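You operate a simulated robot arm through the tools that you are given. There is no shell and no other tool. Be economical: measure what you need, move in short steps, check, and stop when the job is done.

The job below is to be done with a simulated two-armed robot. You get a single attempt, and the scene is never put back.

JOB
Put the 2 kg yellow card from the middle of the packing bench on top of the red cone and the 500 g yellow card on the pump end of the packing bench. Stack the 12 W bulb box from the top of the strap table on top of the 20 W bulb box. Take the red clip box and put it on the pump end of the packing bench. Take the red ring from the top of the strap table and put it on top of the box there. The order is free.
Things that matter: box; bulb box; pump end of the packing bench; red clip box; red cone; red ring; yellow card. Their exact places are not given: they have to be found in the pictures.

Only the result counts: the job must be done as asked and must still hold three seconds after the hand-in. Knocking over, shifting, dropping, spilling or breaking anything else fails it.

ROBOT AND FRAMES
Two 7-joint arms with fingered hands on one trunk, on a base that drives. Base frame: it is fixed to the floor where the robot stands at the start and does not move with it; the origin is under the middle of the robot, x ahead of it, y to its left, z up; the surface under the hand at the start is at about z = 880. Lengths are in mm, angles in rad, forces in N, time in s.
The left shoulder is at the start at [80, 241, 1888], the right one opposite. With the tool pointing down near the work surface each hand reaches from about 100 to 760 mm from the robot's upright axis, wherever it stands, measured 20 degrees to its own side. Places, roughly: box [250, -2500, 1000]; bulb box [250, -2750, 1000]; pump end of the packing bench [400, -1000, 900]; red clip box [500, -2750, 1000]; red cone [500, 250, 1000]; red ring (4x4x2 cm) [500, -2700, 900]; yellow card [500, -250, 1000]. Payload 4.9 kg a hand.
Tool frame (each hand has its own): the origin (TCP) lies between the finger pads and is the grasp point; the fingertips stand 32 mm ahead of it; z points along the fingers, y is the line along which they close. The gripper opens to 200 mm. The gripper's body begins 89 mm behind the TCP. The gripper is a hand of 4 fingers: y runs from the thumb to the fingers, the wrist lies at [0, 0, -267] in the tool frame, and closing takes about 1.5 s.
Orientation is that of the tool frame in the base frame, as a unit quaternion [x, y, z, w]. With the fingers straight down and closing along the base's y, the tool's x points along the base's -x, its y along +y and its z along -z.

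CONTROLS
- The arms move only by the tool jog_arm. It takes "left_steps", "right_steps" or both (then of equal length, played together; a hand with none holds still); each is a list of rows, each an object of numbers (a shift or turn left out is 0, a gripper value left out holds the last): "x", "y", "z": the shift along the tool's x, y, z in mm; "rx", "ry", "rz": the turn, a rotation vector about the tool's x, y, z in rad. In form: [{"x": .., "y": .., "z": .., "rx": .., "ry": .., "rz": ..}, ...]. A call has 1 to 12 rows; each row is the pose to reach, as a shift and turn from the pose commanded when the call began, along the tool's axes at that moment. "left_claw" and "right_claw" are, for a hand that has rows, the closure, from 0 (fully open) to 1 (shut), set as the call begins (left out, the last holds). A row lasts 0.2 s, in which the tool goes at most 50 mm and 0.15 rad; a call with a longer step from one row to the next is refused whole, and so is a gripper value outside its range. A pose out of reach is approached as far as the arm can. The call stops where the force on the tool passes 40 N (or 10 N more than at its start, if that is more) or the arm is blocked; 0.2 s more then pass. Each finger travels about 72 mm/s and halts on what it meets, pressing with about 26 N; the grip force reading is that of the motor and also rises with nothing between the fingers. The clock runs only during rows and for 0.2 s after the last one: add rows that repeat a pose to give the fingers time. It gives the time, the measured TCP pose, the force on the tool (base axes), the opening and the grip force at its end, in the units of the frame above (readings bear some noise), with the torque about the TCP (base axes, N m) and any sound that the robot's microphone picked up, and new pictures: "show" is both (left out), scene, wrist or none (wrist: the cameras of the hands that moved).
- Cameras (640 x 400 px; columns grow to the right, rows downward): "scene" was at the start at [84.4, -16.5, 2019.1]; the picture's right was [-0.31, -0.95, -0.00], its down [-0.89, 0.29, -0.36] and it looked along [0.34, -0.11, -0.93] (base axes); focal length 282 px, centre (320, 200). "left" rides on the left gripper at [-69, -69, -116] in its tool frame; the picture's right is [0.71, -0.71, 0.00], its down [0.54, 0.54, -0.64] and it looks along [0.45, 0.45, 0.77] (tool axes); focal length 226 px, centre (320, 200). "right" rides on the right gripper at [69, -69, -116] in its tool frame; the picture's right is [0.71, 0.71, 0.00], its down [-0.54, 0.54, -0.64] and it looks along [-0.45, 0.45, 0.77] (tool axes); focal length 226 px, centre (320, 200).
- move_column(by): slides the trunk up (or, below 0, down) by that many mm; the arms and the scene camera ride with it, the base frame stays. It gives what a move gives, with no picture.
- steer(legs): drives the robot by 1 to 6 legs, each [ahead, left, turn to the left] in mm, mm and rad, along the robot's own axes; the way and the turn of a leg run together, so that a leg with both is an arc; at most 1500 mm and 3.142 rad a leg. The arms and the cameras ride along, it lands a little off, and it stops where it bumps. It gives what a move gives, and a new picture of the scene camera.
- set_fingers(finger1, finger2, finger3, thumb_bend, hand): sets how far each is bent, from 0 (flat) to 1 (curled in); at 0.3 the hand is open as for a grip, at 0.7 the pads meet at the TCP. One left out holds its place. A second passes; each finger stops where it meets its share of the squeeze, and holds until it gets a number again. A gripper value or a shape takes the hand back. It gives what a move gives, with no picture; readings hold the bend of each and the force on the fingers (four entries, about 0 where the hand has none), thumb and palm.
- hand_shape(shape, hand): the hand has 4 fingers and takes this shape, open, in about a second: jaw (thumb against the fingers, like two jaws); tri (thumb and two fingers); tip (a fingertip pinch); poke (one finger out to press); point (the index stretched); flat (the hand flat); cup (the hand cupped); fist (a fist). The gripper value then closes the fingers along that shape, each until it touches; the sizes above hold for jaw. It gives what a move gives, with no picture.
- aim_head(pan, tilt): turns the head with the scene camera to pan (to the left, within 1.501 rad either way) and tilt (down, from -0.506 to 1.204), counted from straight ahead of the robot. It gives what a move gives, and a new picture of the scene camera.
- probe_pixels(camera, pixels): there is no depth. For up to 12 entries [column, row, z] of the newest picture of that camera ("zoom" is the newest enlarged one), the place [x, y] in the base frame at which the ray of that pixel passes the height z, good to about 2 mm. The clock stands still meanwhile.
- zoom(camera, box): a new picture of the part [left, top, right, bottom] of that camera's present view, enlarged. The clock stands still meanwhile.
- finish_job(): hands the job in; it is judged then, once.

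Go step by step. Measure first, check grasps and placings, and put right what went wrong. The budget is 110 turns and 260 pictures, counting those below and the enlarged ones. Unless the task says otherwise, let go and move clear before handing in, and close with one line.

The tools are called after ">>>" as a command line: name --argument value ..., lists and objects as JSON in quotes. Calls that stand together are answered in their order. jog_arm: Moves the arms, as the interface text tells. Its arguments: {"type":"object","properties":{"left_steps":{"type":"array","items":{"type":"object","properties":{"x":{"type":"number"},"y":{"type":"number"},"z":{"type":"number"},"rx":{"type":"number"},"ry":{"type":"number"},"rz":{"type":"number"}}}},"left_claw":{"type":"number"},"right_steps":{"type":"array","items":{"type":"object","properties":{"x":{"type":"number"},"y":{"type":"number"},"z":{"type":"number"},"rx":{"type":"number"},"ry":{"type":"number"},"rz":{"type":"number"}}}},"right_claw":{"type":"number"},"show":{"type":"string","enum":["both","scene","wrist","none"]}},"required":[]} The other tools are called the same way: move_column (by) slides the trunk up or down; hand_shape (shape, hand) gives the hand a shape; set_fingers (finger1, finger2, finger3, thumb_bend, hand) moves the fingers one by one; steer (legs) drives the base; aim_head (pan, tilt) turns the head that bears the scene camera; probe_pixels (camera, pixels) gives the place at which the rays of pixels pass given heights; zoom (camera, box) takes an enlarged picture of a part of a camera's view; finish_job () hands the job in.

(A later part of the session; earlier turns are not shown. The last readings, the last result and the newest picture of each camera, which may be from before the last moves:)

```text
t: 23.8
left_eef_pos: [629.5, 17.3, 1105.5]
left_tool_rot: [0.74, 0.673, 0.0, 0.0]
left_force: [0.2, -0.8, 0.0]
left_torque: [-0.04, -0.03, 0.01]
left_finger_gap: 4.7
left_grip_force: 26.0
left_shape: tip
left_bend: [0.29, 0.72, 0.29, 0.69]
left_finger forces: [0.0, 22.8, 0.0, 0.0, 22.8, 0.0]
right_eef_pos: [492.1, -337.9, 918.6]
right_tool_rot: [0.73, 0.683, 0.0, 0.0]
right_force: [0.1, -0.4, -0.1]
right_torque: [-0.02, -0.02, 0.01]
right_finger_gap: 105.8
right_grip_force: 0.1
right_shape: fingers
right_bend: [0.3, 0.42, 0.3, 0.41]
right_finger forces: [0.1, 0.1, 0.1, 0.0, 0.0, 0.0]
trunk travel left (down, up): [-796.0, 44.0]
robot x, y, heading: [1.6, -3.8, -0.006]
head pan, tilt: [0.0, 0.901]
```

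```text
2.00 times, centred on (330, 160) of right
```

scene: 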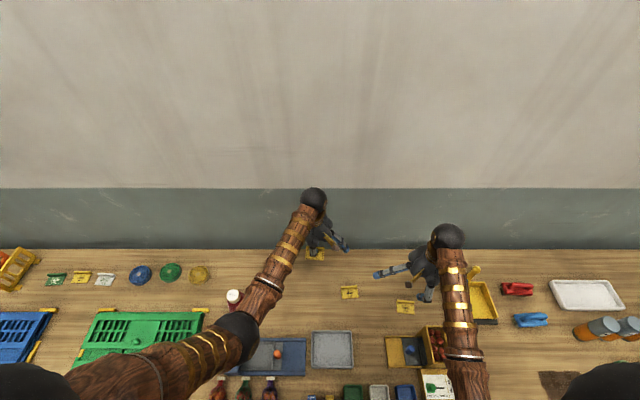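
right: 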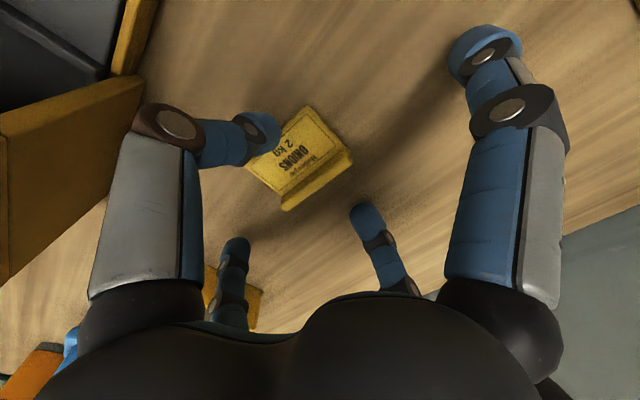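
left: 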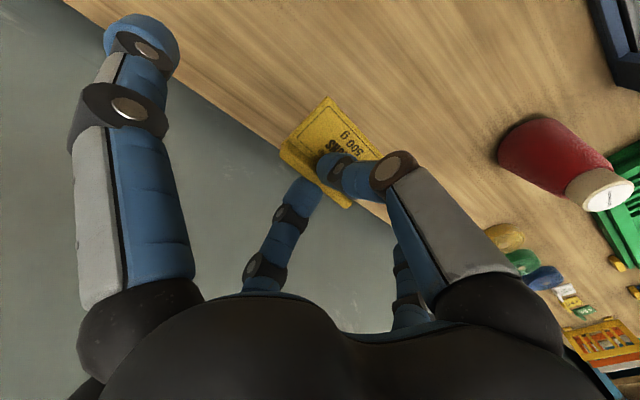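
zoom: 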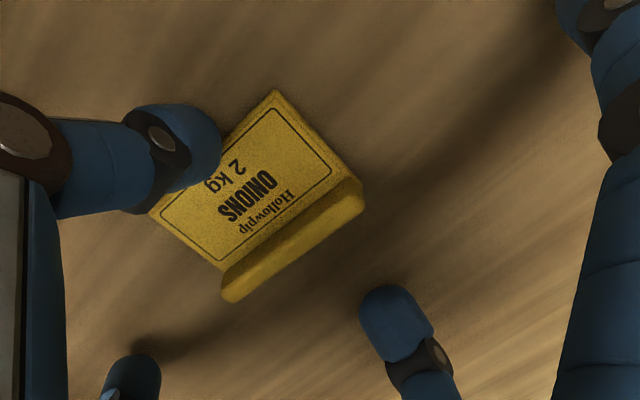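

Ridge centre at (293,240) in the enlarged view lies between the tips; close thumb and finger 2 only.

>>> set_fingers --hand "right" --finger2 0.75 --thumb_bend 0.75

>>> jog_arm --right_steps '[{}, {}]' --show "wrist"

```text
t: 24.2
left_eef_pos: [628.2, 19.5, 1106.5]
left_tool_rot: [0.741, 0.672, 0.0, 0.002]
left_force: [-0.2, 0.2, 0.5]
left_torque: [-0.02, -0.01, -0.01]
left_finger_gap: 4.6
left_grip_force: 26.1
left_shape: tip
left_bend: [0.29, 0.72, 0.29, 0.69]
left_finger forces: [0.1, 22.7, 0.0, 0.1, 22.8, 0.0]
right_eef_pos: [490.4, -337.6, 920.8]
right_tool_rot: [0.73, 0.683, 0.001, 0.0]
right_force: [0.1, -0.2, 0.3]
right_torque: [-0.04, 0.0, 0.0]
right_finger_gap: 95.5
right_grip_force: 9.3
right_shape: fingers
right_bend: [0.3, 0.67, 0.3, 0.71]
right_finger forces: [0.0, 8.9, 0.0, 0.0, 9.1, 0.1]
trunk travel left (down, up): [-796.0, 44.0]
robot x, y, heading: [-0.9, 3.5, -0.003]
head pan, tilt: [0.0, 0.901]
stopped (right hand): the force on the tool passed its limit at 44 N (the readings are from after the stop); the commanded pose is now the measured one
```

```text
t: 24.8
left_eef_pos: [629.5, 18.9, 1107.9]
left_tool_rot: [0.74, 0.673, 0.001, 0.001]
left_force: [0.1, -0.6, -0.8]
left_torque: [-0.02, -0.02, 0.0]
left_finger_gap: 4.6
left_grip_force: 25.9
left_shape: tip
left_bend: [0.29, 0.72, 0.29, 0.69]
left_finger forces: [0.0, 22.8, 0.0, 0.0, 22.7, 0.1]
right_eef_pos: [489.9, -338.0, 920.5]
right_tool_rot: [0.73, 0.683, -0.001, 0.0]
right_force: [-0.6, 0.0, 0.9]
right_torque: [0.04, 0.0, -0.03]
right_finger_gap: 95.4
right_grip_force: 9.0
right_shape: fingers
right_bend: [0.3, 0.67, 0.3, 0.71]
right_finger forces: [0.0, 8.9, 0.0, 0.0, 9.1, 0.0]
trunk travel left (down, up): [-796.0, 44.0]
robot x, y, heading: [0.6, 1.7, -0.003]
head pan, tilt: [0.0, 0.901]
```

right: 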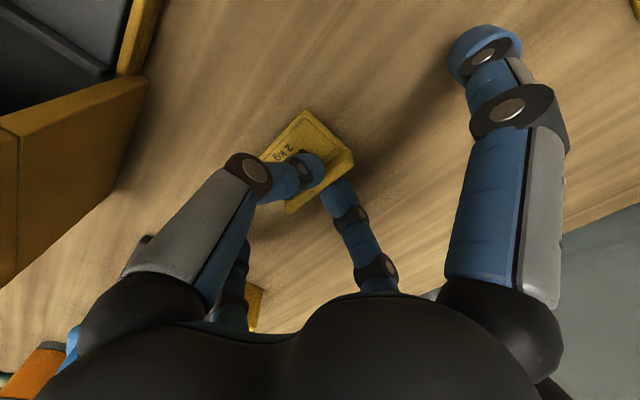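

Ridge pinched at 9 N each. Lift and check.

>>> jog_arm --right_steps '[{"z": -10}, {"z": -40}, {"z": -80}, {"z": -120}, {"z": -160}, {"z": -190}, {"z": -190}]' --show "both"

>>> zoom --camera "right" --box '[220, 60, 440, 260]'

```text
t: 26.4
left_eef_pos: [631.1, 18.2, 1105.5]
left_tool_rot: [0.74, 0.672, 0.0, 0.0]
left_force: [0.7, -0.5, 1.0]
left_torque: [0.0, -0.01, 0.01]
left_finger_gap: 4.4
left_grip_force: 26.4
left_shape: tip
left_bend: [0.29, 0.72, 0.29, 0.69]
left_finger forces: [0.0, 22.7, 0.0, 0.0, 22.8, 0.0]
right_eef_pos: [491.8, -336.2, 1109.7]
right_tool_rot: [0.73, 0.683, -0.001, -0.001]
right_force: [0.0, 0.3, -0.6]
right_torque: [-0.03, 0.01, 0.01]
right_finger_gap: 95.8
right_grip_force: 9.1
right_shape: fingers
right_bend: [0.3, 0.67, 0.3, 0.71]
right_finger forces: [0.0, 8.7, 0.0, 0.0, 9.0, 0.0]
trunk travel left (down, up): [-796.0, 44.0]
robot x, y, heading: [-1.7, 0.3, -0.001]
head pan, tilt: [0.0, 0.901]
```

scene: 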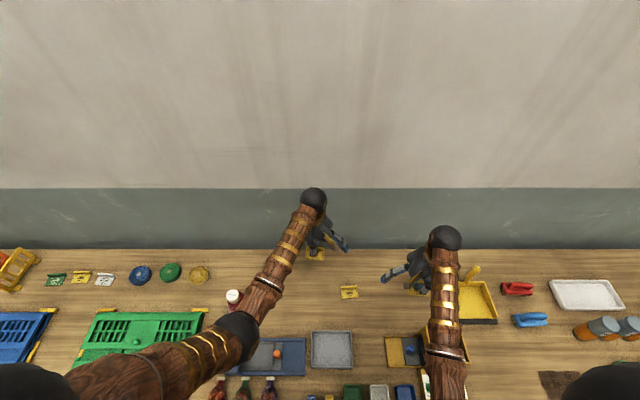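
right: 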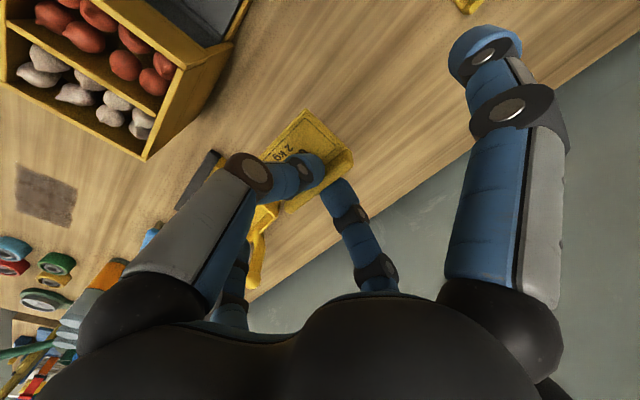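

```text
2.00 times, centred on (330, 160) of right
```

zoom: 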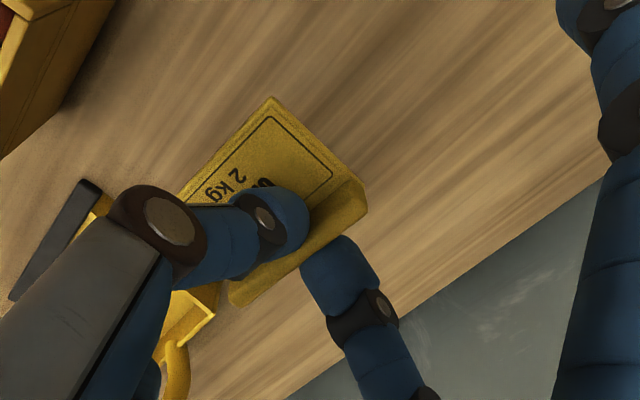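

Both cards are held. I raise both hands and drive left 655 mm to bring the right hand over the cone.

>>> jog_arm --right_steps '[{"z": -35}, {"z": -70}]' --left_steps '[{"z": -35}, {"z": -70}]' --show "none"

>>> steer --legs '[[0, 655, 0]]'

>>> jog_arm --right_steps '[{}]' --show "wrist"

```text
t: 27.0
left_eef_pos: [629.2, 19.8, 1175.9]
left_tool_rot: [0.74, 0.672, 0.0, -0.001]
left_force: [-1.0, 0.1, 0.1]
left_torque: [0.01, 0.0, 0.02]
left_finger_gap: 4.2
left_grip_force: 26.3
left_shape: tip
left_bend: [0.29, 0.72, 0.29, 0.69]
left_finger forces: [0.0, 22.9, 0.1, 0.1, 22.8, 0.0]
right_eef_pos: [491.4, -337.1, 1179.9]
right_tool_rot: [0.731, 0.683, -0.001, -0.001]
right_force: [0.0, 0.9, 0.3]
right_torque: [0.01, -0.02, 0.02]
right_finger_gap: 95.3
right_grip_force: 8.6
right_shape: fingers
right_bend: [0.3, 0.67, 0.3, 0.71]
right_finger forces: [0.1, 8.8, 0.0, 0.0, 8.8, 0.0]
trunk travel left (down, up): [-796.0, 44.0]
robot x, y, heading: [-2.6, -1.7, 0.005]
head pan, tilt: [0.0, 0.901]
```

```text
t: 28.6
left_eef_pos: [625.9, 120.1, 1171.6]
left_tool_rot: [0.754, 0.657, -0.004, 0.0]
left_force: [0.2, 0.5, 0.4]
left_torque: [-0.08, 0.1, 0.0]
left_finger_gap: 4.5
left_grip_force: 25.9
left_shape: tip
left_bend: [0.29, 0.72, 0.29, 0.69]
left_finger forces: [0.0, 22.9, 0.0, 0.1, 22.9, 0.1]
right_eef_pos: [471.2, -230.0, 1180.1]
right_tool_rot: [0.744, 0.668, -0.004, -0.001]
right_force: [0.5, -0.1, -0.6]
right_torque: [-0.08, 0.09, -0.03]
right_finger_gap: 95.5
right_grip_force: 9.0
right_shape: fingers
right_bend: [0.3, 0.67, 0.3, 0.71]
right_finger forces: [0.0, 8.7, 0.0, 0.0, 8.8, 0.1]
trunk travel left (down, up): [-796.0, 44.0]
robot x, y, heading: [-11.5, 123.2, -0.045]
head pan, tilt: [0.0, 0.901]
stopped in leg 1: the robot was blocked; the commanded pose is now the measured one
```

scene: 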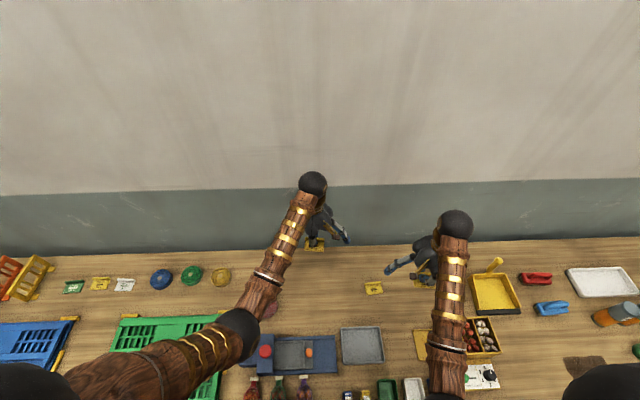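

```text
t: 29.0
left_eef_pos: [614.2, 108.7, 1176.6]
left_tool_rot: [0.755, 0.656, 0.002, 0.0]
left_force: [0.1, -0.4, 0.0]
left_torque: [0.05, -0.03, -0.03]
left_finger_gap: 4.6
left_grip_force: 26.2
left_shape: tip
left_bend: [0.29, 0.72, 0.29, 0.69]
left_finger forces: [0.0, 23.0, 0.1, 0.0, 22.9, 0.0]
right_eef_pos: [461.8, -241.4, 1180.5]
right_tool_rot: [0.745, 0.667, 0.001, -0.001]
right_force: [0.2, -0.8, -0.7]
right_torque: [0.04, -0.03, 0.01]
right_finger_gap: 95.6
right_grip_force: 9.0
right_shape: fingers
right_bend: [0.3, 0.67, 0.3, 0.71]
right_finger forces: [0.0, 8.7, 0.0, 0.1, 9.0, 0.1]
trunk travel left (down, up): [-796.0, 44.0]
robot x, y, heading: [-11.8, 119.8, -0.045]
head pan, tilt: [0.0, 0.901]
```

right: 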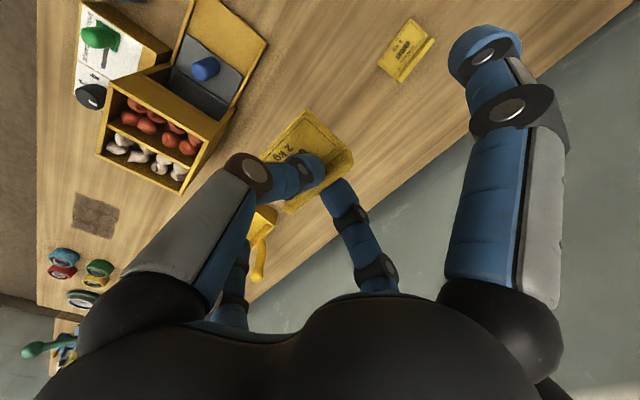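

The drive was blocked at y≈123 and the heading slipped by -0.045. I must see what it bumped: look at the cone near (268,310) and the floor on the left.

>>> zoom --camera "scene" --box '[200, 250, 360, 370]'

>>> jog_arm --left_steps '[{}]' --show "wrist"

>>> aim_head --pan 1.2 --tilt 1.0

```text
3.33 times, centred on (280, 310) of scene
```

zoom: 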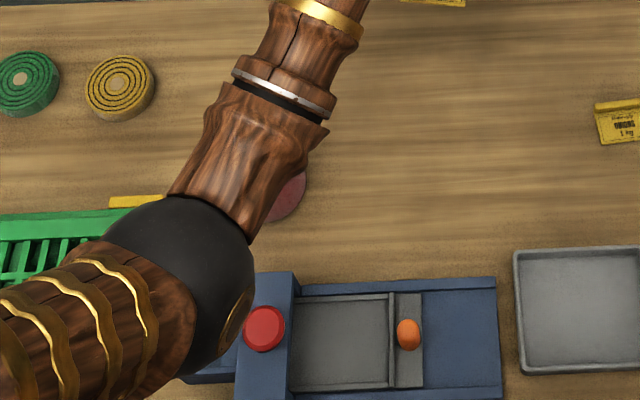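

```text
t: 29.4
left_eef_pos: [621.0, 117.7, 1175.6]
left_tool_rot: [0.754, 0.657, -0.002, 0.001]
left_force: [0.2, 1.2, -1.1]
left_torque: [-0.04, 0.03, 0.01]
left_finger_gap: 4.6
left_grip_force: 25.9
left_shape: tip
left_bend: [0.29, 0.72, 0.29, 0.69]
left_finger forces: [0.0, 22.9, 0.1, 0.1, 23.0, 0.0]
right_eef_pos: [468.9, -232.9, 1180.5]
right_tool_rot: [0.743, 0.669, -0.003, 0.0]
right_force: [0.1, 0.0, -0.3]
right_torque: [-0.07, 0.02, 0.0]
right_finger_gap: 95.2
right_grip_force: 8.8
right_shape: fingers
right_bend: [0.3, 0.67, 0.3, 0.71]
right_finger forces: [0.1, 8.8, 0.0, 0.0, 8.9, 0.0]
trunk travel left (down, up): [-796.0, 44.0]
robot x, y, heading: [-8.4, 120.2, -0.037]
head pan, tilt: [0.0, 0.901]
```

left: 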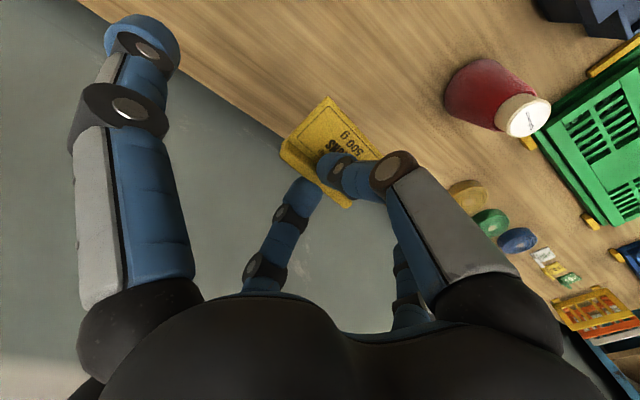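

```text
t: 30.8
left_eef_pos: [619.4, 114.6, 1174.3]
left_tool_rot: [0.755, 0.656, -0.001, 0.0]
left_force: [-0.4, 0.4, 0.3]
left_torque: [0.0, 0.03, 0.0]
left_finger_gap: 4.6
left_grip_force: 26.0
left_shape: tip
left_bend: [0.29, 0.72, 0.29, 0.69]
left_finger forces: [0.0, 22.8, 0.0, 0.0, 22.9, 0.0]
right_eef_pos: [466.3, -236.4, 1180.3]
right_tool_rot: [0.744, 0.668, 0.0, -0.001]
right_force: [0.0, -0.1, 0.7]
right_torque: [-0.01, -0.02, 0.0]
right_finger_gap: 95.1
right_grip_force: 8.9
right_shape: fingers
right_bend: [0.3, 0.67, 0.3, 0.71]
right_finger forces: [0.1, 8.7, 0.0, 0.0, 9.0, 0.0]
trunk travel left (down, up): [-796.0, 44.0]
robot x, y, heading: [-12.9, 119.2, -0.044]
head pan, tilt: [1.201, 1.0]
```

scene: 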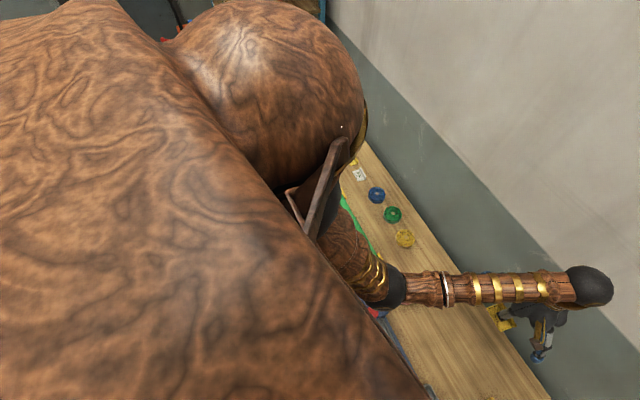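

The cone stands untouched; something on the left blocks the base, so I'll drive back. I'll set the 2 kg card back at its spot with the right hand, later take it with the left hand, which reaches the cone from y≈0.

>>> steer --legs '[[10, -120, 0.044]]'

>>> aim_head --pan 0.0 --tilt 0.9

```text
t: 32.1
left_eef_pos: [625.7, 27.8, 1175.3]
left_tool_rot: [0.738, 0.674, -0.002, 0.002]
left_force: [-0.3, 0.4, -0.2]
left_torque: [-0.1, -0.02, 0.02]
left_finger_gap: 4.4
left_grip_force: 26.0
left_shape: tip
left_bend: [0.29, 0.72, 0.29, 0.69]
left_finger forces: [0.1, 22.8, 0.1, 0.0, 22.9, 0.1]
right_eef_pos: [489.0, -329.7, 1182.9]
right_tool_rot: [0.728, 0.685, -0.001, 0.002]
right_force: [0.1, 0.6, -0.7]
right_torque: [-0.08, -0.04, 0.0]
right_finger_gap: 95.5
right_grip_force: 8.8
right_shape: fingers
right_bend: [0.3, 0.67, 0.3, 0.71]
right_finger forces: [0.0, 8.8, 0.0, 0.0, 8.9, 0.0]
trunk travel left (down, up): [-796.0, 44.0]
robot x, y, heading: [-2.9, -1.3, 0.008]
head pan, tilt: [1.201, 1.0]
```

scene: 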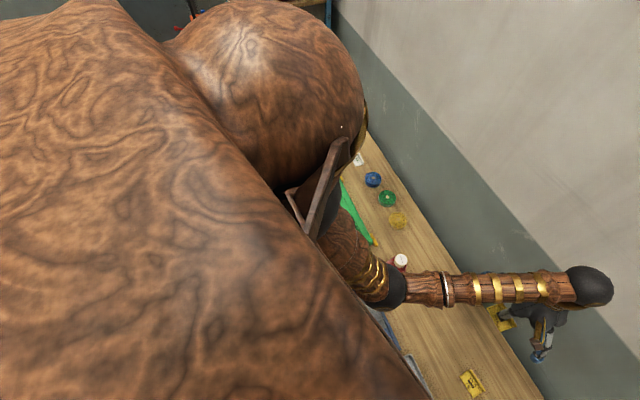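

```text
t: 33.5
left_eef_pos: [626.2, 24.9, 1175.0]
left_tool_rot: [0.738, 0.675, -0.001, 0.0]
left_force: [-0.4, -0.7, -0.7]
left_torque: [0.0, 0.02, -0.03]
left_finger_gap: 4.7
left_grip_force: 25.9
left_shape: tip
left_bend: [0.29, 0.72, 0.29, 0.69]
left_finger forces: [0.1, 22.9, 0.0, 0.1, 22.9, 0.0]
right_eef_pos: [490.3, -332.9, 1181.2]
right_tool_rot: [0.728, 0.686, 0.0, -0.001]
right_force: [-0.8, 0.1, -0.7]
right_torque: [0.0, 0.0, 0.0]
right_finger_gap: 95.6
right_grip_force: 8.4
right_shape: fingers
right_bend: [0.3, 0.67, 0.3, 0.71]
right_finger forces: [0.0, 8.7, 0.0, 0.1, 8.9, 0.0]
trunk travel left (down, up): [-796.0, 44.0]
robot x, y, heading: [0.4, 1.9, 0.004]
head pan, tilt: [0.0, 0.901]
```

scene: 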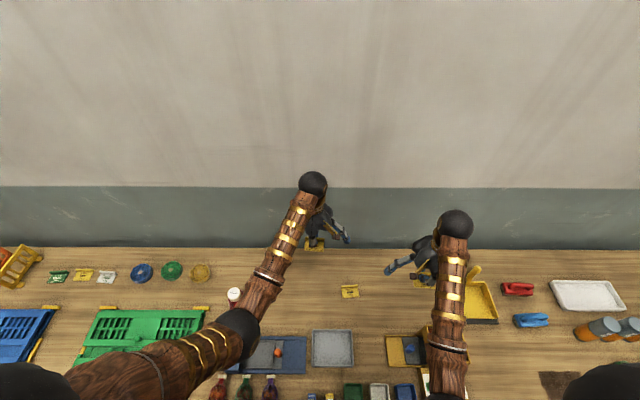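

Robot is back at y≈2. Lower the right hand to set the 2 kg card down at its old place.

>>> jog_arm --right_steps '[{"z": 45}, {"z": 90}, {"z": 135}, {"z": 180}, {"z": 220}, {"z": 245}, {"z": 256}, {"z": 260}, {"z": 260}]' --show "wrist"

```text
t: 35.5
left_eef_pos: [626.5, 22.7, 1174.2]
left_tool_rot: [0.738, 0.674, -0.001, -0.001]
left_force: [0.3, -0.4, 0.3]
left_torque: [0.0, 0.0, -0.01]
left_finger_gap: 4.5
left_grip_force: 26.3
left_shape: tip
left_bend: [0.29, 0.72, 0.29, 0.69]
left_finger forces: [0.0, 23.0, 0.0, 0.1, 23.0, 0.0]
right_eef_pos: [487.7, -334.7, 920.8]
right_tool_rot: [0.728, 0.685, -0.001, 0.0]
right_force: [0.0, 0.6, -0.5]
right_torque: [-0.01, -0.02, 0.02]
right_finger_gap: 95.1
right_grip_force: 8.6
right_shape: fingers
right_bend: [0.3, 0.67, 0.3, 0.72]
right_finger forces: [0.0, 8.6, 0.0, 0.0, 8.7, 0.0]
trunk travel left (down, up): [-796.0, 44.0]
robot x, y, heading: [-4.1, -1.7, 0.005]
head pan, tilt: [0.0, 0.901]
```

right: 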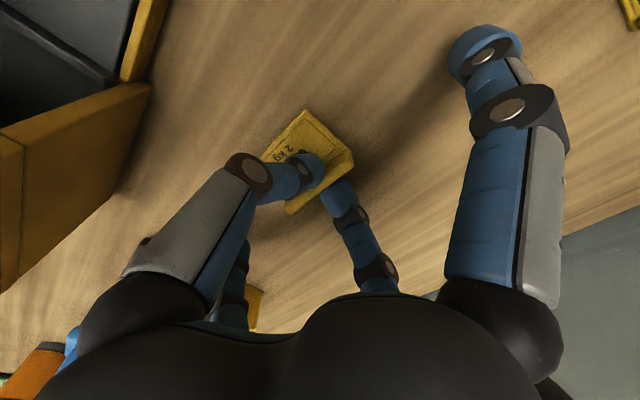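

At the table level (z≈920.8). Nudge 1 mm, open, and rise.

>>> jog_arm --right_steps '[{"z": 1.5}, {"z": 1.5}]' --show "none"

>>> set_fingers --hand "right" --finger2 0.42 --thumb_bend 0.42

>>> jog_arm --right_steps '[{"z": -25}, {"z": -70}, {"z": -115}, {"z": -160}, {"z": -205}, {"z": -255}, {"z": -300}, {"z": -300}]' --show "both"

```text
t: 36.1
left_eef_pos: [626.2, 22.9, 1175.2]
left_tool_rot: [0.739, 0.674, -0.001, 0.0]
left_force: [0.2, -0.2, 0.6]
left_torque: [-0.04, 0.0, 0.01]
left_finger_gap: 4.3
left_grip_force: 26.0
left_shape: tip
left_bend: [0.29, 0.72, 0.29, 0.69]
left_finger forces: [0.0, 23.0, 0.0, 0.1, 22.9, 0.0]
right_eef_pos: [488.4, -333.5, 920.2]
right_tool_rot: [0.728, 0.685, 0.0, 0.0]
right_force: [-0.8, 0.3, 0.1]
right_torque: [0.01, -0.02, -0.01]
right_finger_gap: 95.1
right_grip_force: 9.0
right_shape: fingers
right_bend: [0.3, 0.67, 0.3, 0.72]
right_finger forces: [0.0, 8.7, 0.0, 0.0, 8.6, 0.0]
trunk travel left (down, up): [-796.0, 44.0]
robot x, y, heading: [-4.9, 1.5, 0.003]
head pan, tilt: [0.0, 0.901]
```

```text
t: 37.1
left_eef_pos: [624.1, 24.4, 1175.1]
left_tool_rot: [0.738, 0.675, 0.0, 0.0]
left_force: [-0.2, -0.7, 0.1]
left_torque: [-0.03, 0.0, 0.0]
left_finger_gap: 4.5
left_grip_force: 25.9
left_shape: tip
left_bend: [0.29, 0.72, 0.29, 0.69]
left_finger forces: [0.0, 22.9, 0.1, 0.1, 22.9, 0.0]
right_eef_pos: [487.6, -332.8, 920.2]
right_tool_rot: [0.729, 0.685, 0.0, 0.0]
right_force: [0.5, 2.6, 21.4]
right_torque: [0.17, 0.54, -0.26]
right_finger_gap: 120.8
right_grip_force: 10.7
right_shape: fingers
right_bend: [0.3, 0.42, 0.3, 0.42]
right_finger forces: [0.1, 7.2, 0.1, 0.0, 14.4, 0.0]
trunk travel left (down, up): [-796.0, 44.0]
robot x, y, heading: [-2.9, 1.6, 0.005]
head pan, tilt: [0.0, 0.901]
```

```text
t: 38.9
left_eef_pos: [624.2, 20.8, 1175.1]
left_tool_rot: [0.738, 0.675, 0.0, 0.0]
left_force: [-1.2, 1.2, 0.0]
left_torque: [0.03, 0.02, -0.01]
left_finger_gap: 4.2
left_grip_force: 26.2
left_shape: tip
left_bend: [0.29, 0.72, 0.29, 0.69]
left_finger forces: [0.1, 22.9, 0.0, 0.0, 22.8, 0.0]
right_eef_pos: [490.8, -334.1, 1203.2]
right_tool_rot: [0.728, 0.685, 0.001, 0.0]
right_force: [0.3, 0.7, -0.2]
right_torque: [0.02, -0.02, 0.01]
right_finger_gap: 121.4
right_grip_force: 0.0
right_shape: fingers
right_bend: [0.3, 0.42, 0.3, 0.42]
right_finger forces: [0.1, 0.1, 0.0, 0.0, 0.0, 0.1]
right hand out of reach, approached as far as the arm can: row 7, 8
trunk travel left (down, up): [-796.0, 44.0]
robot x, y, heading: [-3.0, -1.3, 0.007]
head pan, tilt: [0.0, 0.901]
```

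scene: 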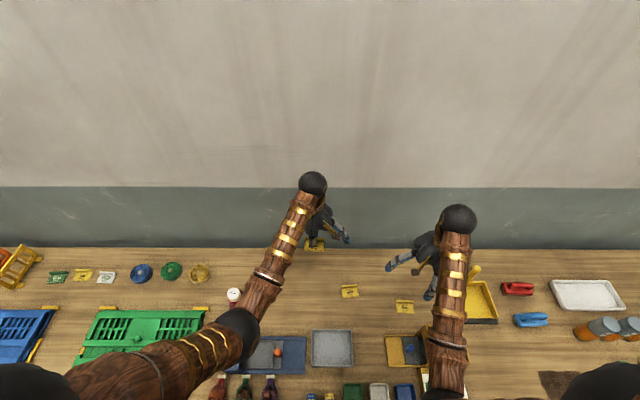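
right: 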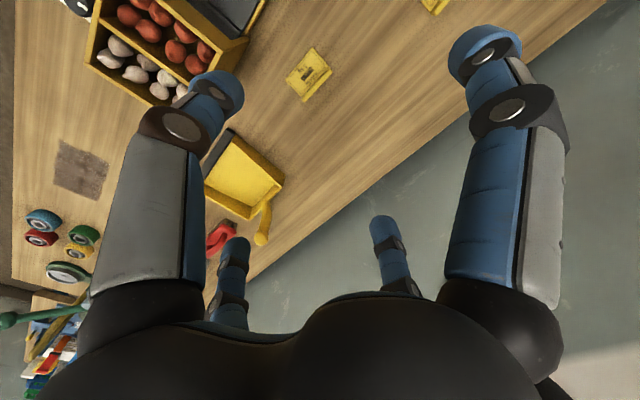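

Card set flat. I tuck the right hand back and up, then drive right 550 mm and look at the pump end.

>>> jog_arm --right_steps '[{"y": -45, "z": -10}, {"y": -90, "z": -30}, {"y": -130, "z": -60}, {"y": -170, "z": -90}, {"y": -200, "z": -130}]' --show "none"

>>> steer --legs '[[0, -550, 0]]'

>>> aim_head --pan -0.6 --tilt 0.85

```text
t: 40.1
left_eef_pos: [628.1, 23.4, 1173.9]
left_tool_rot: [0.739, 0.674, -0.001, -0.001]
left_force: [-0.7, 0.1, 0.6]
left_torque: [0.0, -0.01, 0.02]
left_finger_gap: 4.6
left_grip_force: 26.2
left_shape: tip
left_bend: [0.29, 0.72, 0.29, 0.69]
left_finger forces: [0.1, 22.9, 0.1, 0.0, 23.0, 0.0]
right_eef_pos: [318.8, -327.5, 1306.1]
right_tool_rot: [0.729, 0.685, -0.001, -0.001]
right_force: [-0.4, -0.2, -0.4]
right_torque: [0.05, 0.02, -0.01]
right_finger_gap: 121.2
right_grip_force: 0.0
right_shape: fingers
right_bend: [0.3, 0.42, 0.3, 0.42]
right_finger forces: [0.0, 0.1, 0.0, 0.1, 0.0, 0.1]
right hand out of reach, approached as far as the arm can: row 1, 5
trunk travel left (down, up): [-796.0, 44.0]
robot x, y, heading: [-1.4, 2.2, 0.006]
head pan, tilt: [0.0, 0.901]
```

```text
t: 41.9
left_eef_pos: [622.8, -130.3, 1171.3]
left_tool_rot: [0.726, 0.688, -0.001, -0.003]
left_force: [0.8, -0.6, -1.0]
left_torque: [0.01, 0.08, 0.0]
left_finger_gap: 4.5
left_grip_force: 25.7
left_shape: tip
left_bend: [0.29, 0.72, 0.29, 0.69]
left_finger forces: [0.0, 22.9, 0.0, 0.0, 22.9, 0.1]
right_eef_pos: [327.7, -492.7, 1303.6]
right_tool_rot: [0.715, 0.699, -0.002, -0.004]
right_force: [0.8, -0.3, -0.6]
right_torque: [0.04, 0.09, 0.02]
right_finger_gap: 121.0
right_grip_force: 0.0
right_shape: fingers
right_bend: [0.3, 0.42, 0.3, 0.42]
right_finger forces: [0.1, 0.1, 0.1, 0.0, 0.0, 0.1]
trunk travel left (down, up): [-796.0, 44.0]
robot x, y, heading: [-11.3, -171.9, 0.042]
head pan, tilt: [0.0, 0.901]
stopped in leg 1: the robot was blocked; the commanded pose is now the measured one
```

scene: 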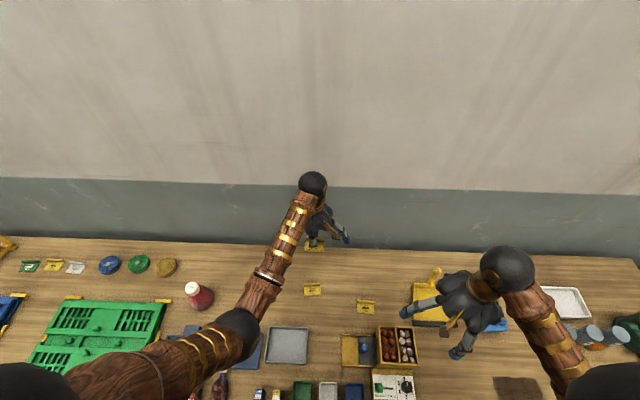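

```text
t: 42.9
left_eef_pos: [614.7, -132.4, 1176.6]
left_tool_rot: [0.726, 0.687, 0.0, 0.001]
left_force: [0.2, -0.2, -0.1]
left_torque: [0.0, -0.02, -0.01]
left_finger_gap: 4.7
left_grip_force: 25.8
left_shape: tip
left_bend: [0.29, 0.72, 0.29, 0.69]
left_finger forces: [0.0, 22.9, 0.0, 0.0, 22.8, 0.0]
right_eef_pos: [317.4, -491.5, 1306.9]
right_tool_rot: [0.717, 0.697, 0.001, -0.002]
right_force: [0.3, 0.3, 0.0]
right_torque: [0.04, 0.0, 0.0]
right_finger_gap: 121.2
right_grip_force: 0.1
right_shape: fingers
right_bend: [0.3, 0.42, 0.3, 0.42]
right_finger forces: [0.0, 0.0, 0.0, 0.1, 0.1, 0.0]
trunk travel left (down, up): [-796.0, 44.0]
robot x, y, heading: [-11.8, -175.3, 0.041]
head pan, tilt: [-0.6, 0.85]
```

scene: 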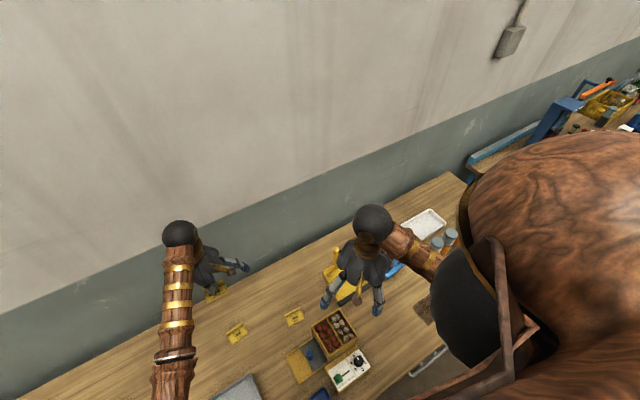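

Blocked on the right too (probably bench legs in front of the base). I'll back off 400 mm, straighten, then drive right and look.

>>> steer --legs '[[0, 30, 0], [-400, 0, 0], [0, 0, -0.042], [0, -600, 0]]'

```text
t: 49.2
left_eef_pos: [206.6, -743.8, 1174.7]
left_tool_rot: [0.742, 0.67, -0.001, 0.002]
left_force: [-0.3, 0.9, 0.4]
left_torque: [-0.03, 0.04, 0.0]
left_finger_gap: 4.6
left_grip_force: 26.4
left_shape: tip
left_bend: [0.29, 0.72, 0.29, 0.69]
left_finger forces: [0.0, 22.9, 0.0, 0.1, 23.0, 0.1]
right_eef_pos: [-106.0, -1089.0, 1307.5]
right_tool_rot: [0.732, 0.681, -0.002, 0.0]
right_force: [-0.7, 0.4, -0.1]
right_torque: [0.01, -0.02, 0.02]
right_finger_gap: 121.0
right_grip_force: 0.0
right_shape: fingers
right_bend: [0.3, 0.42, 0.3, 0.42]
right_finger forces: [0.0, 0.0, 0.0, 0.0, 0.1, 0.0]
trunk travel left (down, up): [-796.0, 44.0]
robot x, y, heading: [-425.6, -761.7, -0.009]
head pan, tilt: [-0.6, 0.85]
```

scene: 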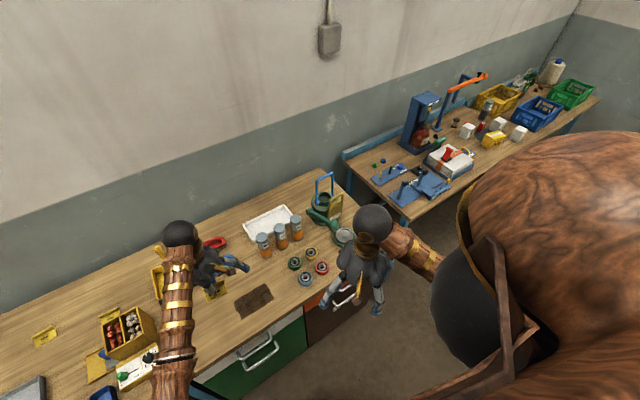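

Now the view is clear: the bench's right end with the green pump at (322,205), the strap table beyond. Enlarge the pump end and the strap table.

>>> zoom --camera "scene" --box '[220, 160, 400, 320]'

>>> zoom --camera "scene" --box '[340, 50, 610, 220]'

>>> probe_pixels --camera "scene" --pixels '[[315, 172, 880], [382, 210, 880], [345, 160, 880], [395, 200, 880], [345, 295, 880], [215, 345, 880], [320, 215, 880], [305, 268, 880]]'

```text
2.50 times, centred on (310, 240) of scene
```

zoom: 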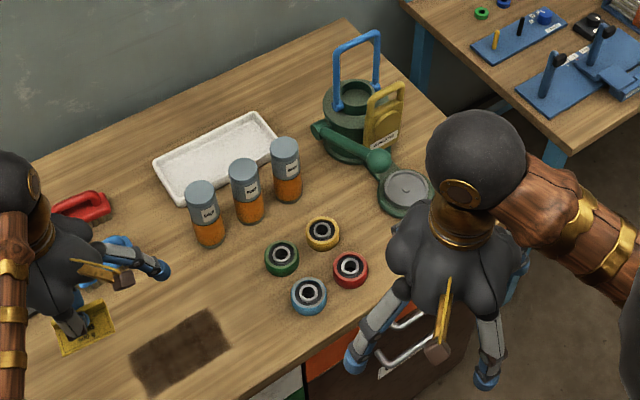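

```text
2.35 times, centred on (475, 135) of scene
```

zoom: 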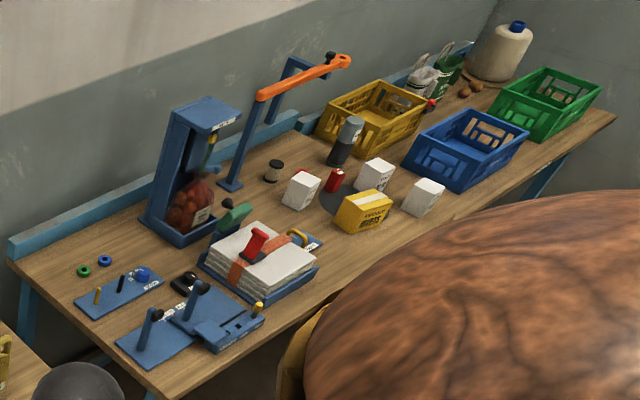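

```text
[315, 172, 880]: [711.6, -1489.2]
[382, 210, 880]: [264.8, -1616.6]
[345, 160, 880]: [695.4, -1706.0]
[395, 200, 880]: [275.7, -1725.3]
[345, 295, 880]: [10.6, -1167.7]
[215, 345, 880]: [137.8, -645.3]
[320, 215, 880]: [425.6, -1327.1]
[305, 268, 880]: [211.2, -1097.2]
```

Probe free spots and object bases near the pump end.

>>> probe_pixels --camera "scene" --pixels '[[320, 168, 880], [362, 206, 880], [306, 180, 880], [312, 206, 880], [295, 247, 880], [322, 268, 880], [274, 276, 880], [262, 258, 880], [293, 215, 880], [344, 236, 880], [311, 253, 880], [255, 300, 880]]'

>>> steer --legs '[[0, -450, 0]]'

>>> aim_head --pan -0.1 --tilt 0.85

```text
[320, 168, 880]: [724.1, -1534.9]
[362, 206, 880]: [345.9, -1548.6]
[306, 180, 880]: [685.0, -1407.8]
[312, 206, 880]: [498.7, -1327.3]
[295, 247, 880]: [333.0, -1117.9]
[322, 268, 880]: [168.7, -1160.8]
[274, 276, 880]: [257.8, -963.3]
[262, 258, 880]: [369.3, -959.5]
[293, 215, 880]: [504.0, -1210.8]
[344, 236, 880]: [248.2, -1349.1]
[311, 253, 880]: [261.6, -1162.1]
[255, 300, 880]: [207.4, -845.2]
```

```text
t: 51.9
left_eef_pos: [203.7, -1194.0, 1175.1]
left_tool_rot: [0.743, 0.669, -0.001, 0.0]
left_force: [-0.2, 0.2, -1.1]
left_torque: [-0.03, -0.03, 0.0]
left_finger_gap: 4.3
left_grip_force: 26.0
left_shape: tip
left_bend: [0.29, 0.72, 0.29, 0.69]
left_finger forces: [0.0, 22.9, 0.0, 0.0, 22.9, 0.0]
right_eef_pos: [-110.8, -1538.5, 1306.5]
right_tool_rot: [0.734, 0.679, -0.002, -0.001]
right_force: [0.5, 0.3, 0.0]
right_torque: [-0.03, 0.0, 0.0]
right_finger_gap: 121.1
right_grip_force: 0.1
right_shape: fingers
right_bend: [0.3, 0.42, 0.3, 0.42]
right_finger forces: [0.0, 0.1, 0.0, 0.0, 0.1, 0.0]
trunk travel left (down, up): [-796.0, 44.0]
robot x, y, heading: [-430.2, -1209.3, -0.016]
head pan, tilt: [-0.6, 0.85]
```

scene: 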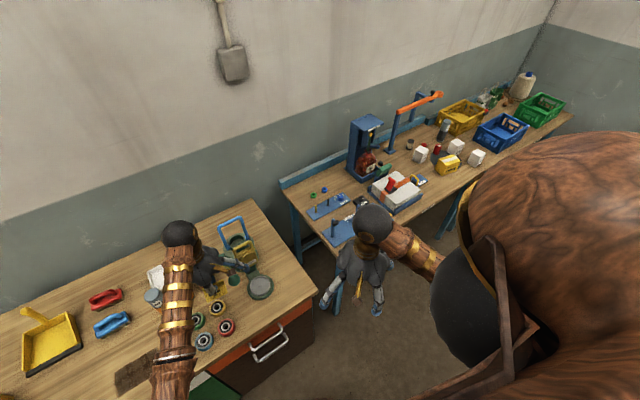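

```text
t: 52.8
left_eef_pos: [201.6, -1197.3, 1175.3]
left_tool_rot: [0.743, 0.669, 0.0, 0.0]
left_force: [-0.6, 0.0, -1.1]
left_torque: [0.03, -0.05, 0.0]
left_finger_gap: 4.6
left_grip_force: 26.0
left_shape: tip
left_bend: [0.29, 0.72, 0.29, 0.69]
left_finger forces: [0.0, 22.9, 0.1, 0.1, 22.9, 0.0]
right_eef_pos: [-111.9, -1542.6, 1305.8]
right_tool_rot: [0.734, 0.679, 0.0, -0.002]
right_force: [-0.6, -0.5, -0.4]
right_torque: [0.03, 0.03, -0.03]
right_finger_gap: 121.3
right_grip_force: 0.1
right_shape: fingers
right_bend: [0.3, 0.42, 0.3, 0.42]
right_finger forces: [0.1, 0.0, 0.0, 0.0, 0.0, 0.0]
trunk travel left (down, up): [-796.0, 44.0]
robot x, y, heading: [-427.7, -1212.8, -0.012]
head pan, tilt: [-0.099, 0.85]
```

scene: 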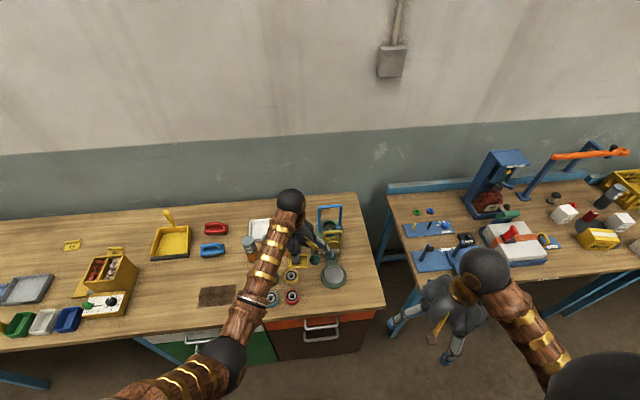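

Enlarge the pump end in this view to pick free spots.

>>> zoom --camera "scene" --box '[220, 180, 400, 330]'

>>> jog_arm --left_steps '[{}]' --show "wrist"

```text
2.67 times, centred on (310, 255) of scene
```

zoom: 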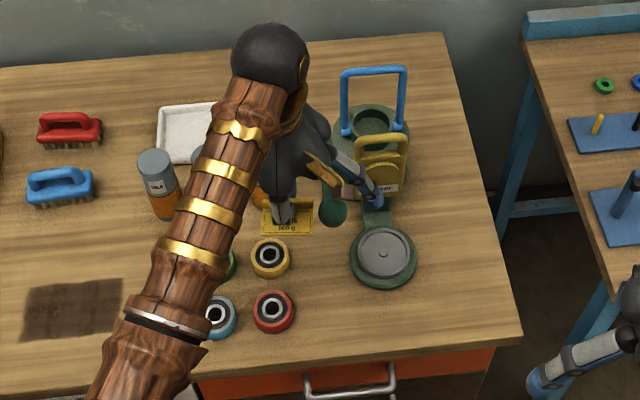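

```text
t: 53.2
left_eef_pos: [201.3, -1195.8, 1176.8]
left_tool_rot: [0.743, 0.669, -0.001, 0.001]
left_force: [0.6, 0.7, -0.4]
left_torque: [-0.01, 0.0, -0.02]
left_finger_gap: 4.5
left_grip_force: 26.4
left_shape: tip
left_bend: [0.29, 0.72, 0.29, 0.69]
left_finger forces: [0.1, 22.8, 0.1, 0.0, 22.9, 0.0]
right_eef_pos: [-110.9, -1540.4, 1305.9]
right_tool_rot: [0.734, 0.679, -0.001, -0.001]
right_force: [-0.5, 0.8, 0.3]
right_torque: [-0.01, 0.04, 0.0]
right_finger_gap: 120.9
right_grip_force: 0.0
right_shape: fingers
right_bend: [0.3, 0.42, 0.3, 0.42]
right_finger forces: [0.1, 0.0, 0.0, 0.0, 0.1, 0.0]
trunk travel left (down, up): [-796.0, 44.0]
robot x, y, heading: [-427.1, -1204.3, -0.01]
head pan, tilt: [-0.099, 0.85]
```

left: 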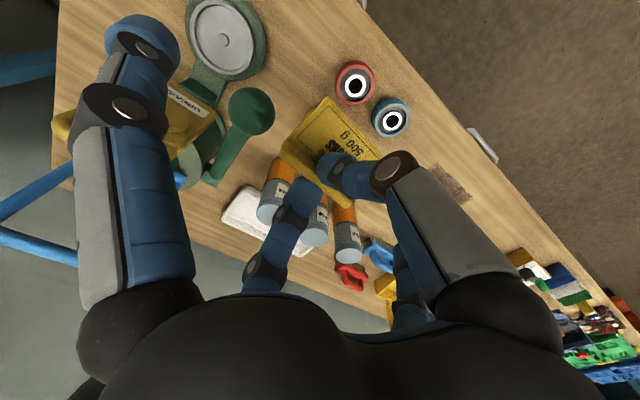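

Probe the free strip right of the pump dish and other gaps.

>>> probe_pixels --camera "scene" --pixels '[[362, 296, 880], [366, 255, 880], [355, 304, 880], [384, 307, 880], [357, 193, 880], [346, 276, 885], [344, 229, 880], [335, 287, 885], [300, 290, 885], [310, 300, 880], [298, 276, 885], [333, 311, 880]]'

```text
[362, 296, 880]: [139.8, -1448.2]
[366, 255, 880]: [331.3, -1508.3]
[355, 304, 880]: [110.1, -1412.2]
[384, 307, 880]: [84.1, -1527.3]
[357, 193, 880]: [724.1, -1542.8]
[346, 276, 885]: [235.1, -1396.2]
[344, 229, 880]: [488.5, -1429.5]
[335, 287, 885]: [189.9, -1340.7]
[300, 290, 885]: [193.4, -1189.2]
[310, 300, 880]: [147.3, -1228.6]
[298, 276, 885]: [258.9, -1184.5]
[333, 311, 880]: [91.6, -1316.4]
```

I'll put the card at the free right-front corner around (157,-1480), yawed ~0.44 rad so the side digits stay clear of the dish. Drive right 265 mm first.

>>> steer --legs '[[0, -265, 0.012]]'

>>> jog_arm --left_steps '[{"rz": -0.15, "z": 10}, {"rz": -0.3, "z": 20}, {"rz": -0.44, "z": 30}]' --show "both"

```text
t: 55.1
left_eef_pos: [200.3, -1453.7, 1175.4]
left_tool_rot: [0.741, 0.672, -0.001, 0.001]
left_force: [-0.1, 1.1, -0.1]
left_torque: [-0.03, -0.03, 0.0]
left_finger_gap: 4.5
left_grip_force: 25.6
left_shape: tip
left_bend: [0.29, 0.72, 0.29, 0.69]
left_finger forces: [0.0, 23.0, 0.1, 0.0, 23.0, 0.0]
right_eef_pos: [-111.7, -1800.8, 1308.2]
right_tool_rot: [0.732, 0.682, -0.002, -0.001]
right_force: [-0.3, 0.2, 0.9]
right_torque: [-0.03, 0.03, -0.04]
right_finger_gap: 121.0
right_grip_force: 0.1
right_shape: fingers
right_bend: [0.3, 0.42, 0.3, 0.42]
right_finger forces: [0.0, 0.0, 0.0, 0.0, 0.1, 0.1]
trunk travel left (down, up): [-796.0, 44.0]
robot x, y, heading: [-428.6, -1473.9, -0.001]
head pan, tilt: [-0.099, 0.85]
```

scene: 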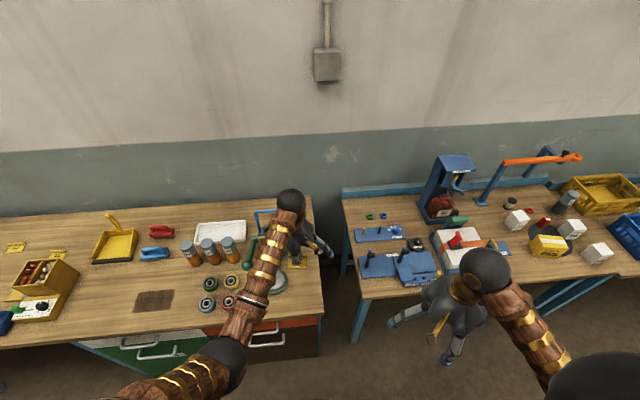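

```text
t: 55.9
left_eef_pos: [200.2, -1457.3, 1144.3]
left_tool_rot: [0.576, 0.818, 0.0, -0.001]
left_force: [-0.7, -0.2, -0.2]
left_torque: [0.0, 0.0, -0.02]
left_finger_gap: 4.6
left_grip_force: 26.6
left_shape: tip
left_bend: [0.29, 0.72, 0.29, 0.69]
left_finger forces: [0.0, 22.9, 0.1, 0.1, 22.9, 0.1]
right_eef_pos: [-112.5, -1803.9, 1306.5]
right_tool_rot: [0.731, 0.682, -0.001, -0.002]
right_force: [0.4, -1.2, -0.2]
right_torque: [-0.02, 0.03, 0.02]
right_finger_gap: 121.1
right_grip_force: 0.0
right_shape: fingers
right_bend: [0.3, 0.42, 0.3, 0.42]
right_finger forces: [0.0, 0.1, 0.1, 0.0, 0.1, 0.0]
trunk travel left (down, up): [-796.0, 44.0]
robot x, y, heading: [-431.8, -1473.4, -0.011]
head pan, tilt: [-0.099, 0.85]
```

scene: 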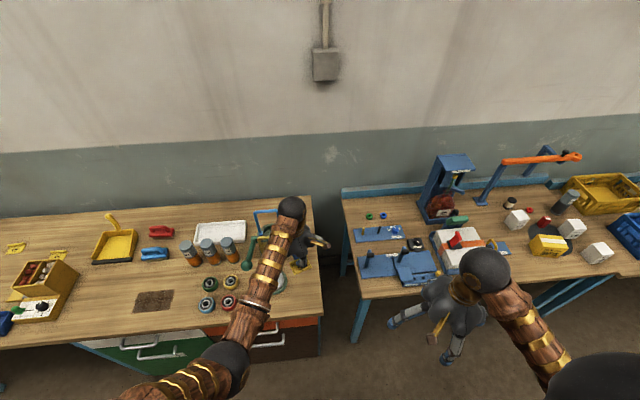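
left: 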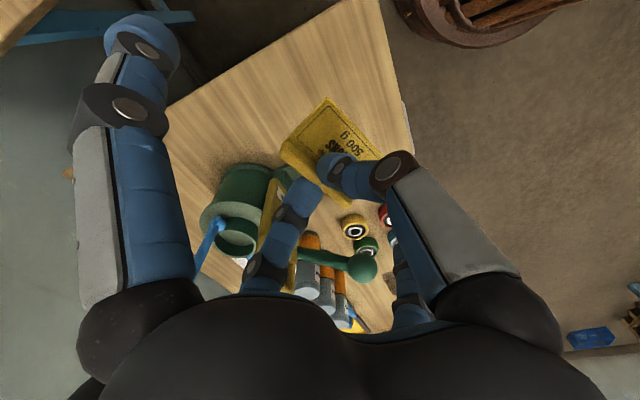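

Probe the bench edges in the left camera at (395,60), (412,130), (300,40).

>>> probe_pixels --camera "left" --pixels '[[382, 2, 880], [396, 60, 880], [411, 125, 880], [300, 42, 880], [200, 90, 880], [355, 228, 900]]'

```text
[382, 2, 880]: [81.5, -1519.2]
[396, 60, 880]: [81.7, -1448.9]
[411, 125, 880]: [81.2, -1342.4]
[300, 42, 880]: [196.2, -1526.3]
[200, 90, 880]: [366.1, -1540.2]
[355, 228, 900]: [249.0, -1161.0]
```

Bench front edge x≈81.5, right edge y≈-1525. Descend to TCP (175,-1460,921).

>>> jog_arm --left_steps '[{"x": 3, "y": -12, "z": 35}, {"x": 5.6, "y": -24.6, "z": 70}, {"x": 5.6, "y": -24.6, "z": 115}, {"x": 5.6, "y": -24.6, "z": 160}, {"x": 5.6, "y": -24.6, "z": 195}, {"x": 5.6, "y": -24.6, "z": 215}, {"x": 5.6, "y": -24.6, "z": 222}, {"x": 5.6, "y": -24.6, "z": 222}]' --show "both"

>>> zoom --camera "scene" --box '[220, 190, 360, 340]'

```text
t: 57.7
left_eef_pos: [173.9, -1461.7, 923.7]
left_tool_rot: [0.576, 0.817, 0.0, 0.0]
left_force: [-0.1, -1.0, 0.4]
left_torque: [0.01, 0.01, -0.03]
left_finger_gap: 4.5
left_grip_force: 25.9
left_shape: tip
left_bend: [0.29, 0.72, 0.29, 0.69]
left_finger forces: [0.1, 22.8, 0.0, 0.0, 22.8, 0.0]
right_eef_pos: [-111.6, -1804.8, 1306.9]
right_tool_rot: [0.731, 0.682, 0.0, -0.002]
right_force: [0.0, 1.5, -0.9]
right_torque: [0.0, -0.04, 0.04]
right_finger_gap: 120.9
right_grip_force: 0.1
right_shape: fingers
right_bend: [0.3, 0.42, 0.3, 0.42]
right_finger forces: [0.0, 0.1, 0.1, 0.0, 0.0, 0.0]
trunk travel left (down, up): [-796.0, 44.0]
robot x, y, heading: [-429.8, -1472.4, -0.0]
head pan, tilt: [-0.099, 0.85]
```

scene: 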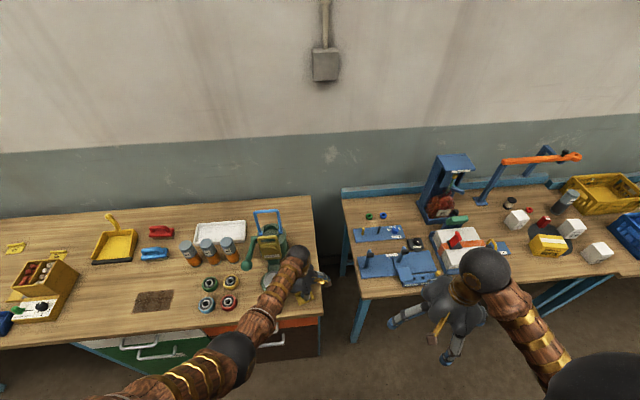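
left: 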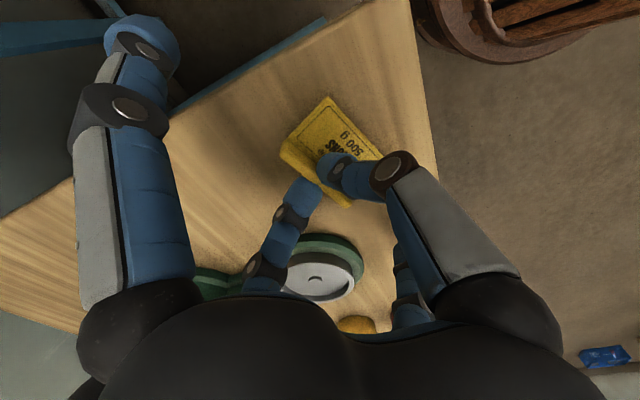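

```text
2.67 times, centred on (290, 265) of scene
```

zoom: 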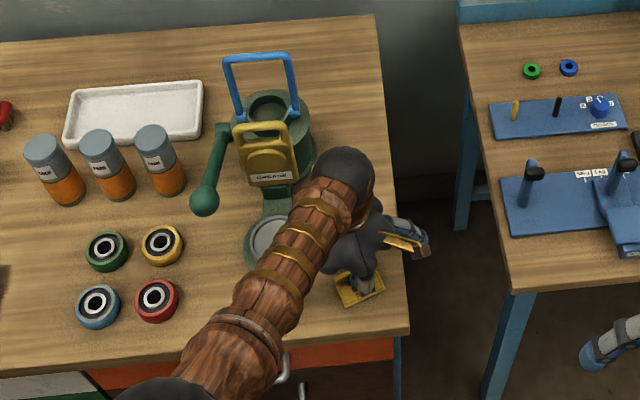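

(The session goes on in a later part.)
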